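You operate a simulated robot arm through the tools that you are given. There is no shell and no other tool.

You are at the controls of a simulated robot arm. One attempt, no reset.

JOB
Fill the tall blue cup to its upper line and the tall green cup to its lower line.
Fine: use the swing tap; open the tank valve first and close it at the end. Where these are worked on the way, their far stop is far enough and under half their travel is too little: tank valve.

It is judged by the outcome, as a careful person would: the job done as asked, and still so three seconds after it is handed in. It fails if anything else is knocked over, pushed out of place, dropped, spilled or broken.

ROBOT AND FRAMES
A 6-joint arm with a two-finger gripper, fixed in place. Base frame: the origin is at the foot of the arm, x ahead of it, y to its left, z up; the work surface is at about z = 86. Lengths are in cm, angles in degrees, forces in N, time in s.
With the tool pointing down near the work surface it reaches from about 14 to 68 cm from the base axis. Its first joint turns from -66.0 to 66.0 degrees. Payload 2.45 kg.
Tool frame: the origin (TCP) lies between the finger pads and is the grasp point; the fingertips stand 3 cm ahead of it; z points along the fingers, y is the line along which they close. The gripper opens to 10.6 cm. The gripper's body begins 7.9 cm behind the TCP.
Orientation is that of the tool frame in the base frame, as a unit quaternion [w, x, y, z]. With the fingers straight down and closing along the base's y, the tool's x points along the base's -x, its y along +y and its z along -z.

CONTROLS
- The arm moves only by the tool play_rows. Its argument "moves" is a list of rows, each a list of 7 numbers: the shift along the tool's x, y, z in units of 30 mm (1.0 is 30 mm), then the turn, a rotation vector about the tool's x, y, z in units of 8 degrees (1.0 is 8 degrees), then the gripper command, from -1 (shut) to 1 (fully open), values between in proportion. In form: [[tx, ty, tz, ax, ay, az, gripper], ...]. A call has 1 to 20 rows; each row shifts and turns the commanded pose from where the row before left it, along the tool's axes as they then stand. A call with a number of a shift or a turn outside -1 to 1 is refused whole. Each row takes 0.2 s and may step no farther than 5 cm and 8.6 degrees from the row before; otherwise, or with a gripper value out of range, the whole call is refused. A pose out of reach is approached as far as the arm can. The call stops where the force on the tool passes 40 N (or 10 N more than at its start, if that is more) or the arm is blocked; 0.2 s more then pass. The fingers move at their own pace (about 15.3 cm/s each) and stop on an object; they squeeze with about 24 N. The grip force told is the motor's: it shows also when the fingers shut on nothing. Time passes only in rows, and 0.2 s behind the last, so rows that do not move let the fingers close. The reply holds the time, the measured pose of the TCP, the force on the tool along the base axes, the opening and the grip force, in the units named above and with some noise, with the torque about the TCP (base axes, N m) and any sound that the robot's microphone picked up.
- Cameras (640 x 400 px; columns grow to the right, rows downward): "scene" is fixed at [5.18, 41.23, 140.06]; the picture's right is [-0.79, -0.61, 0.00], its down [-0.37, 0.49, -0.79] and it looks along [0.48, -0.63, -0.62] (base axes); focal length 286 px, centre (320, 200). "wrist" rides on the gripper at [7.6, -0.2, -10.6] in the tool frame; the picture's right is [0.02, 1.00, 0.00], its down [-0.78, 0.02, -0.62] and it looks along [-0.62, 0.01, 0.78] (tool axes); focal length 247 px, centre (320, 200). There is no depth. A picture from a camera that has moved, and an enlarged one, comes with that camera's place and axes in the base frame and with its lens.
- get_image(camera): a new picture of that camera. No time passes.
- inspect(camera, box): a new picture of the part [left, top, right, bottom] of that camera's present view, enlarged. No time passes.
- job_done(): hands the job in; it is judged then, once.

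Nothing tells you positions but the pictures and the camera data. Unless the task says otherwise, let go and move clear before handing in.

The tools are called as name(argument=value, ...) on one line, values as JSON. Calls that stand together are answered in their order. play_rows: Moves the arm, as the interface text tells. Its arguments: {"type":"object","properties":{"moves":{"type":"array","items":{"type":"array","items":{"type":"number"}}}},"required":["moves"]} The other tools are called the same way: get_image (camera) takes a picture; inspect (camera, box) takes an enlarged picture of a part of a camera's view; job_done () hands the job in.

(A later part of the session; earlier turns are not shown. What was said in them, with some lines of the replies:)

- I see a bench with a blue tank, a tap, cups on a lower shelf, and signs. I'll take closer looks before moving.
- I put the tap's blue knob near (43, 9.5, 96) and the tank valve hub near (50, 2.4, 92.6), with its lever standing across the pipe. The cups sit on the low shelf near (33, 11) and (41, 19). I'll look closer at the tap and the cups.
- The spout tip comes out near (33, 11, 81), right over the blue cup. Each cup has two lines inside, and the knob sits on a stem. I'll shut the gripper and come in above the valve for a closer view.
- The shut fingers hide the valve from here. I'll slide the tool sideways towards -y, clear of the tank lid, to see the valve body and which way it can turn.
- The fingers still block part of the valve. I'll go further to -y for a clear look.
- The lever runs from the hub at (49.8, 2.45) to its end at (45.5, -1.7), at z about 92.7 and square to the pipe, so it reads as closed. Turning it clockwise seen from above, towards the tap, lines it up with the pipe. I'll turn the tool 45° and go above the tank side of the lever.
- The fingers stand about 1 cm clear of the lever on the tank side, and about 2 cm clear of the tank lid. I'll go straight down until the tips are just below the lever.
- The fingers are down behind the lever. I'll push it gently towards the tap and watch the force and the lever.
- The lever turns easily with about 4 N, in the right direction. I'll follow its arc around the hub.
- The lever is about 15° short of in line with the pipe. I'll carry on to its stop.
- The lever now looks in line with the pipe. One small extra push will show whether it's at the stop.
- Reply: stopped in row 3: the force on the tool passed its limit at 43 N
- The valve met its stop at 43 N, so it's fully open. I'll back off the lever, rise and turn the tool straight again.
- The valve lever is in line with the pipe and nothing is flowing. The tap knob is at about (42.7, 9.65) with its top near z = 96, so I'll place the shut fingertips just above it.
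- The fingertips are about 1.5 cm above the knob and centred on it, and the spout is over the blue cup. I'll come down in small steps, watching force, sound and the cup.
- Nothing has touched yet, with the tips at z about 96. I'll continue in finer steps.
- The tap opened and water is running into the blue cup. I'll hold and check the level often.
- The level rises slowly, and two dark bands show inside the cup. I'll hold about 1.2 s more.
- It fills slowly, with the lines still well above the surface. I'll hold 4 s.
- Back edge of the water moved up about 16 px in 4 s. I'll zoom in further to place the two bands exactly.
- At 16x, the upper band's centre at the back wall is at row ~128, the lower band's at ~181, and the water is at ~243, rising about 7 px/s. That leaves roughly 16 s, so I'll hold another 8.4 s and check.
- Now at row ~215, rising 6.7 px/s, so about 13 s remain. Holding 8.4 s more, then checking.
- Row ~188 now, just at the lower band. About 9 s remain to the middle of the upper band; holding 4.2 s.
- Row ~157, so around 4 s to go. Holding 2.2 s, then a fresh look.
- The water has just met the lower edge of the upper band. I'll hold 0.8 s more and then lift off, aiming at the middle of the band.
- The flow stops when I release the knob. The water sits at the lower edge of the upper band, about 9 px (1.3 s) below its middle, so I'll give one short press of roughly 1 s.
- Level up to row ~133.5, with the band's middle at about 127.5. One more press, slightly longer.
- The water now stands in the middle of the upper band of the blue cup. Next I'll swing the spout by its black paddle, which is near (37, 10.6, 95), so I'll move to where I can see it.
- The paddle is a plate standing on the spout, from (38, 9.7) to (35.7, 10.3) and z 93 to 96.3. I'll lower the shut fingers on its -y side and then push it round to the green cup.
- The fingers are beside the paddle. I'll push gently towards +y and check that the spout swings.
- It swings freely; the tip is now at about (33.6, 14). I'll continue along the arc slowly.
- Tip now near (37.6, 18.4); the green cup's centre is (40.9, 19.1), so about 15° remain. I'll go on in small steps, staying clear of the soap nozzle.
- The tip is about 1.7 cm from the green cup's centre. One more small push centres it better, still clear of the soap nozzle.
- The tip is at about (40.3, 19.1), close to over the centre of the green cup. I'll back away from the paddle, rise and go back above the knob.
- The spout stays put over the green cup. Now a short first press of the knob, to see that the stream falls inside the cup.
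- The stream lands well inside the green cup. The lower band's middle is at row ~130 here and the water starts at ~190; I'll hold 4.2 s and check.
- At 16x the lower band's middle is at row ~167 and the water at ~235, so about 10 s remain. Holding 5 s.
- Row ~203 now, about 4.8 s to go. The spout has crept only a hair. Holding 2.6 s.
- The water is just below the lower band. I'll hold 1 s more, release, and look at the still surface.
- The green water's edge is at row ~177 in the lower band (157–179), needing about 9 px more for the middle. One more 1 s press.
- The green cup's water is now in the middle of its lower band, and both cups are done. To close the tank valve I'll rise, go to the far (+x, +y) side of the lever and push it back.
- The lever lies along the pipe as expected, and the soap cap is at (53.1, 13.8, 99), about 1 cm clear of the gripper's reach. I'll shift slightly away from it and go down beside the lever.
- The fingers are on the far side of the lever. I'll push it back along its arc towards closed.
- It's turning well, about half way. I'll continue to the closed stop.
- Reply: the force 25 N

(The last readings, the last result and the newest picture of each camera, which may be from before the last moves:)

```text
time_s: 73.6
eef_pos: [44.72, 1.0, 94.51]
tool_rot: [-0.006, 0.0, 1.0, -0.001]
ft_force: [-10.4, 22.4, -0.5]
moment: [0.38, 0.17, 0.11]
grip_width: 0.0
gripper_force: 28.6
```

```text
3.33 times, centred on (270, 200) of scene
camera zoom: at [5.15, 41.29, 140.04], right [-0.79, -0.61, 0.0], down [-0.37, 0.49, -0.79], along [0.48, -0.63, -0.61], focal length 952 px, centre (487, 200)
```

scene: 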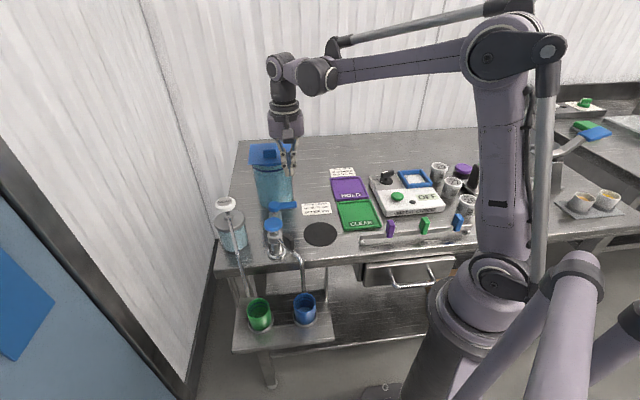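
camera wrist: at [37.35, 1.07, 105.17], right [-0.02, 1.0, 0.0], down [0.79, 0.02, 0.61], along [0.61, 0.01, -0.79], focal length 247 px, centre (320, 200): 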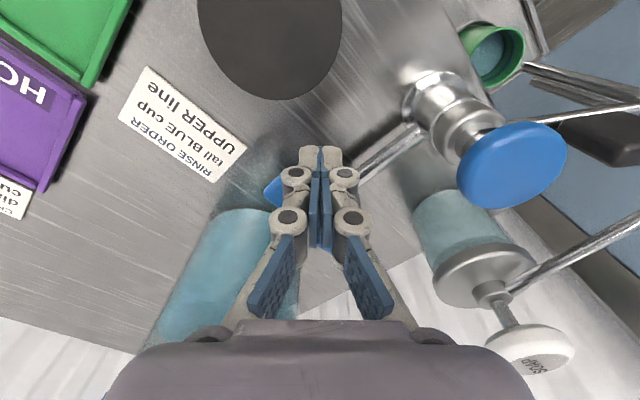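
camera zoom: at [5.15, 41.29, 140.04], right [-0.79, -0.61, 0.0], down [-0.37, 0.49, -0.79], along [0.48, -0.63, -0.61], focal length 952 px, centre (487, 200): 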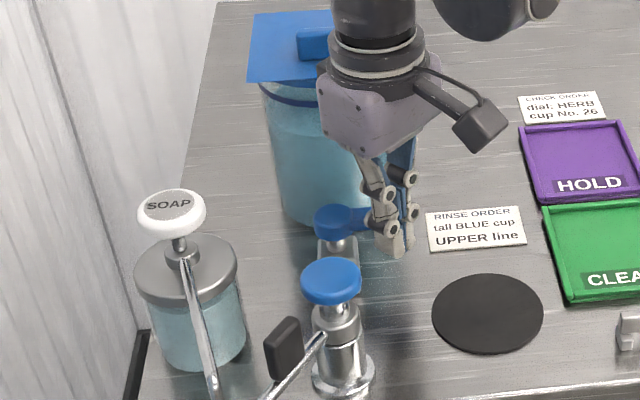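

The force has risen to about 25 N with the lever back square to the pipe, so it's at its closed stop. I'll back off, rise clear and check everything.

play_rows(moves=[[0.2, 0.3, 0, 0, 0, 0, -1], [0.2, 0.1, 0, 0, 0, 0, -1], [0, 0, -0.8, 0, 0, 0, -1], [0, 0, -1, 0, 0, 0, -1], [0, 0, -1, 0, 0, 0, -1], [0, 0, -1, 0, 0, 0, -1], [0.6, -0.6, -1, 0, 0, 0, -1], [0.6, -0.6, -1, 0, 0, 0, -1], [0.6, -0.8, -0.5, 0, 0, 0, 0], [0, 0, 0, 0, 0, 0, 0]])

get_image(camera="wrist")

get_image(camera="scene")

inspect(camera="scene", box=[200, 180, 340, 340])

inspect(camera="scene", box=[296, 290, 314, 314])

inspect(camera="scene", box=[246, 298, 270, 318])

```text
time_s: 75.8
eef_pos: [38.37, -3.7, 113.58]
tool_rot: [-0.005, 0.001, 1.0, -0.004]
ft_force: [-0.2, -0.1, 0.6]
moment: [-0.01, 0.0, -0.02]
grip_width: 5.29
gripper_force: 0.1
```

```text
taken
camera wrist: at [30.93, -3.68, 124.18], right [-0.02, 1.0, -0.01], down [0.79, 0.02, 0.61], along [0.61, 0.0, -0.79], focal length 247 px, centre (320, 200)
```

wrist: 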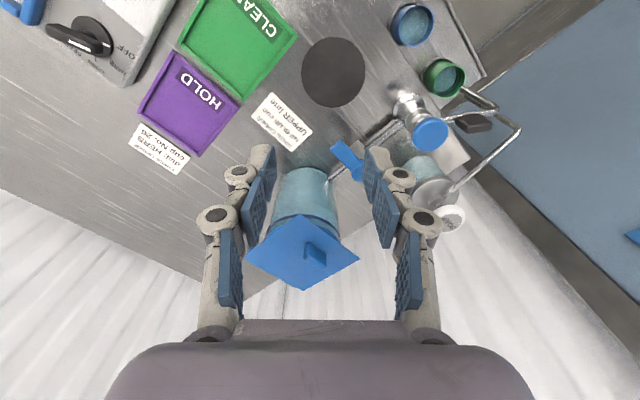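

```text
taken
```

scene: 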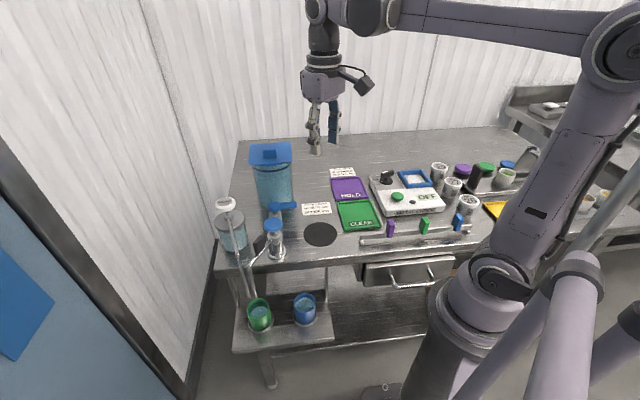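

```text
2.50 times, centred on (270, 260) of scene
camera zoom: at [5.18, 41.23, 140.06], right [-0.79, -0.61, 0.0], down [-0.37, 0.49, -0.79], along [0.48, -0.63, -0.62], focal length 714 px, centre (445, 50)
```

zoom: 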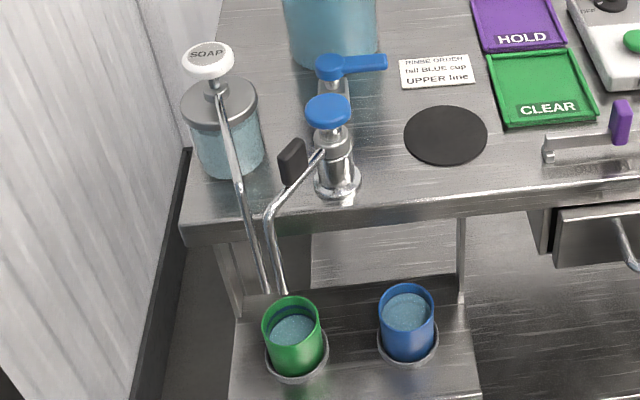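

```text
16.00 times, centred on (305, 302) of scene
camera zoom: at [5.18, 41.23, 140.06], right [-0.79, -0.61, 0.0], down [-0.37, 0.49, -0.79], along [0.48, -0.63, -0.62], focal length 4568 px, centre (560, -1432)
```

zoom: 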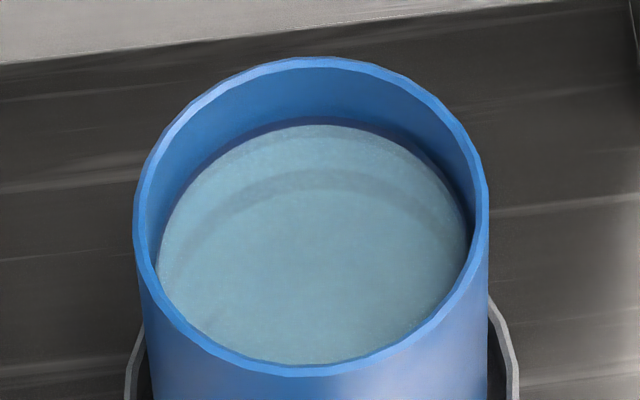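

```text
16.00 times, centred on (258, 308) of scene
camera zoom: at [5.18, 41.23, 140.06], right [-0.79, -0.61, 0.0], down [-0.37, 0.49, -0.79], along [0.48, -0.63, -0.62], focal length 4568 px, centre (1312, -1528)
```

zoom: 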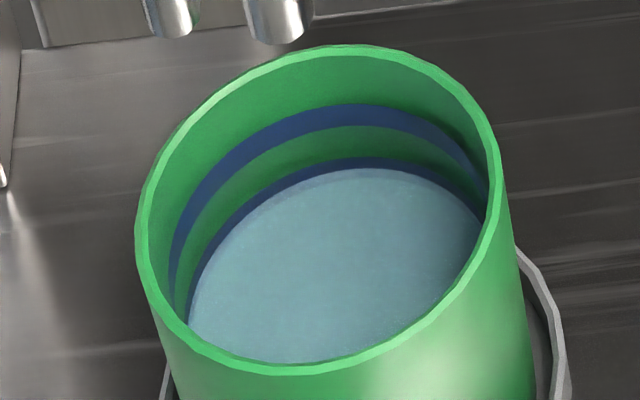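

Both cups show still water in the middle of the asked lines: upper for blue, lower for green. The tap is off, the tank valve lever is square to the pipe again, nothing is spilled or displaced, and the arm is clear, so I'm handing in.

job_done()

```text
The job is handed in.
```

The tall blue cup is filled to its upper line and the tall green cup to its lower line, and I've handed the job in. I opened the tank valve fully first, and at the end pushed it back until it met its closed stop.

- **Water levels:** in the last pictures the still water stood in the middle of the right band in each cup.
- **Tap:** the water stopped when I let go of the knob. The swing spout is still over the green cup. It was drifting very slowly towards the soap nozzle, but was clear of it in the last picture.
- **Surroundings:** I saw no spills and nothing knocked or moved out of place. The arm finished clear of everything.
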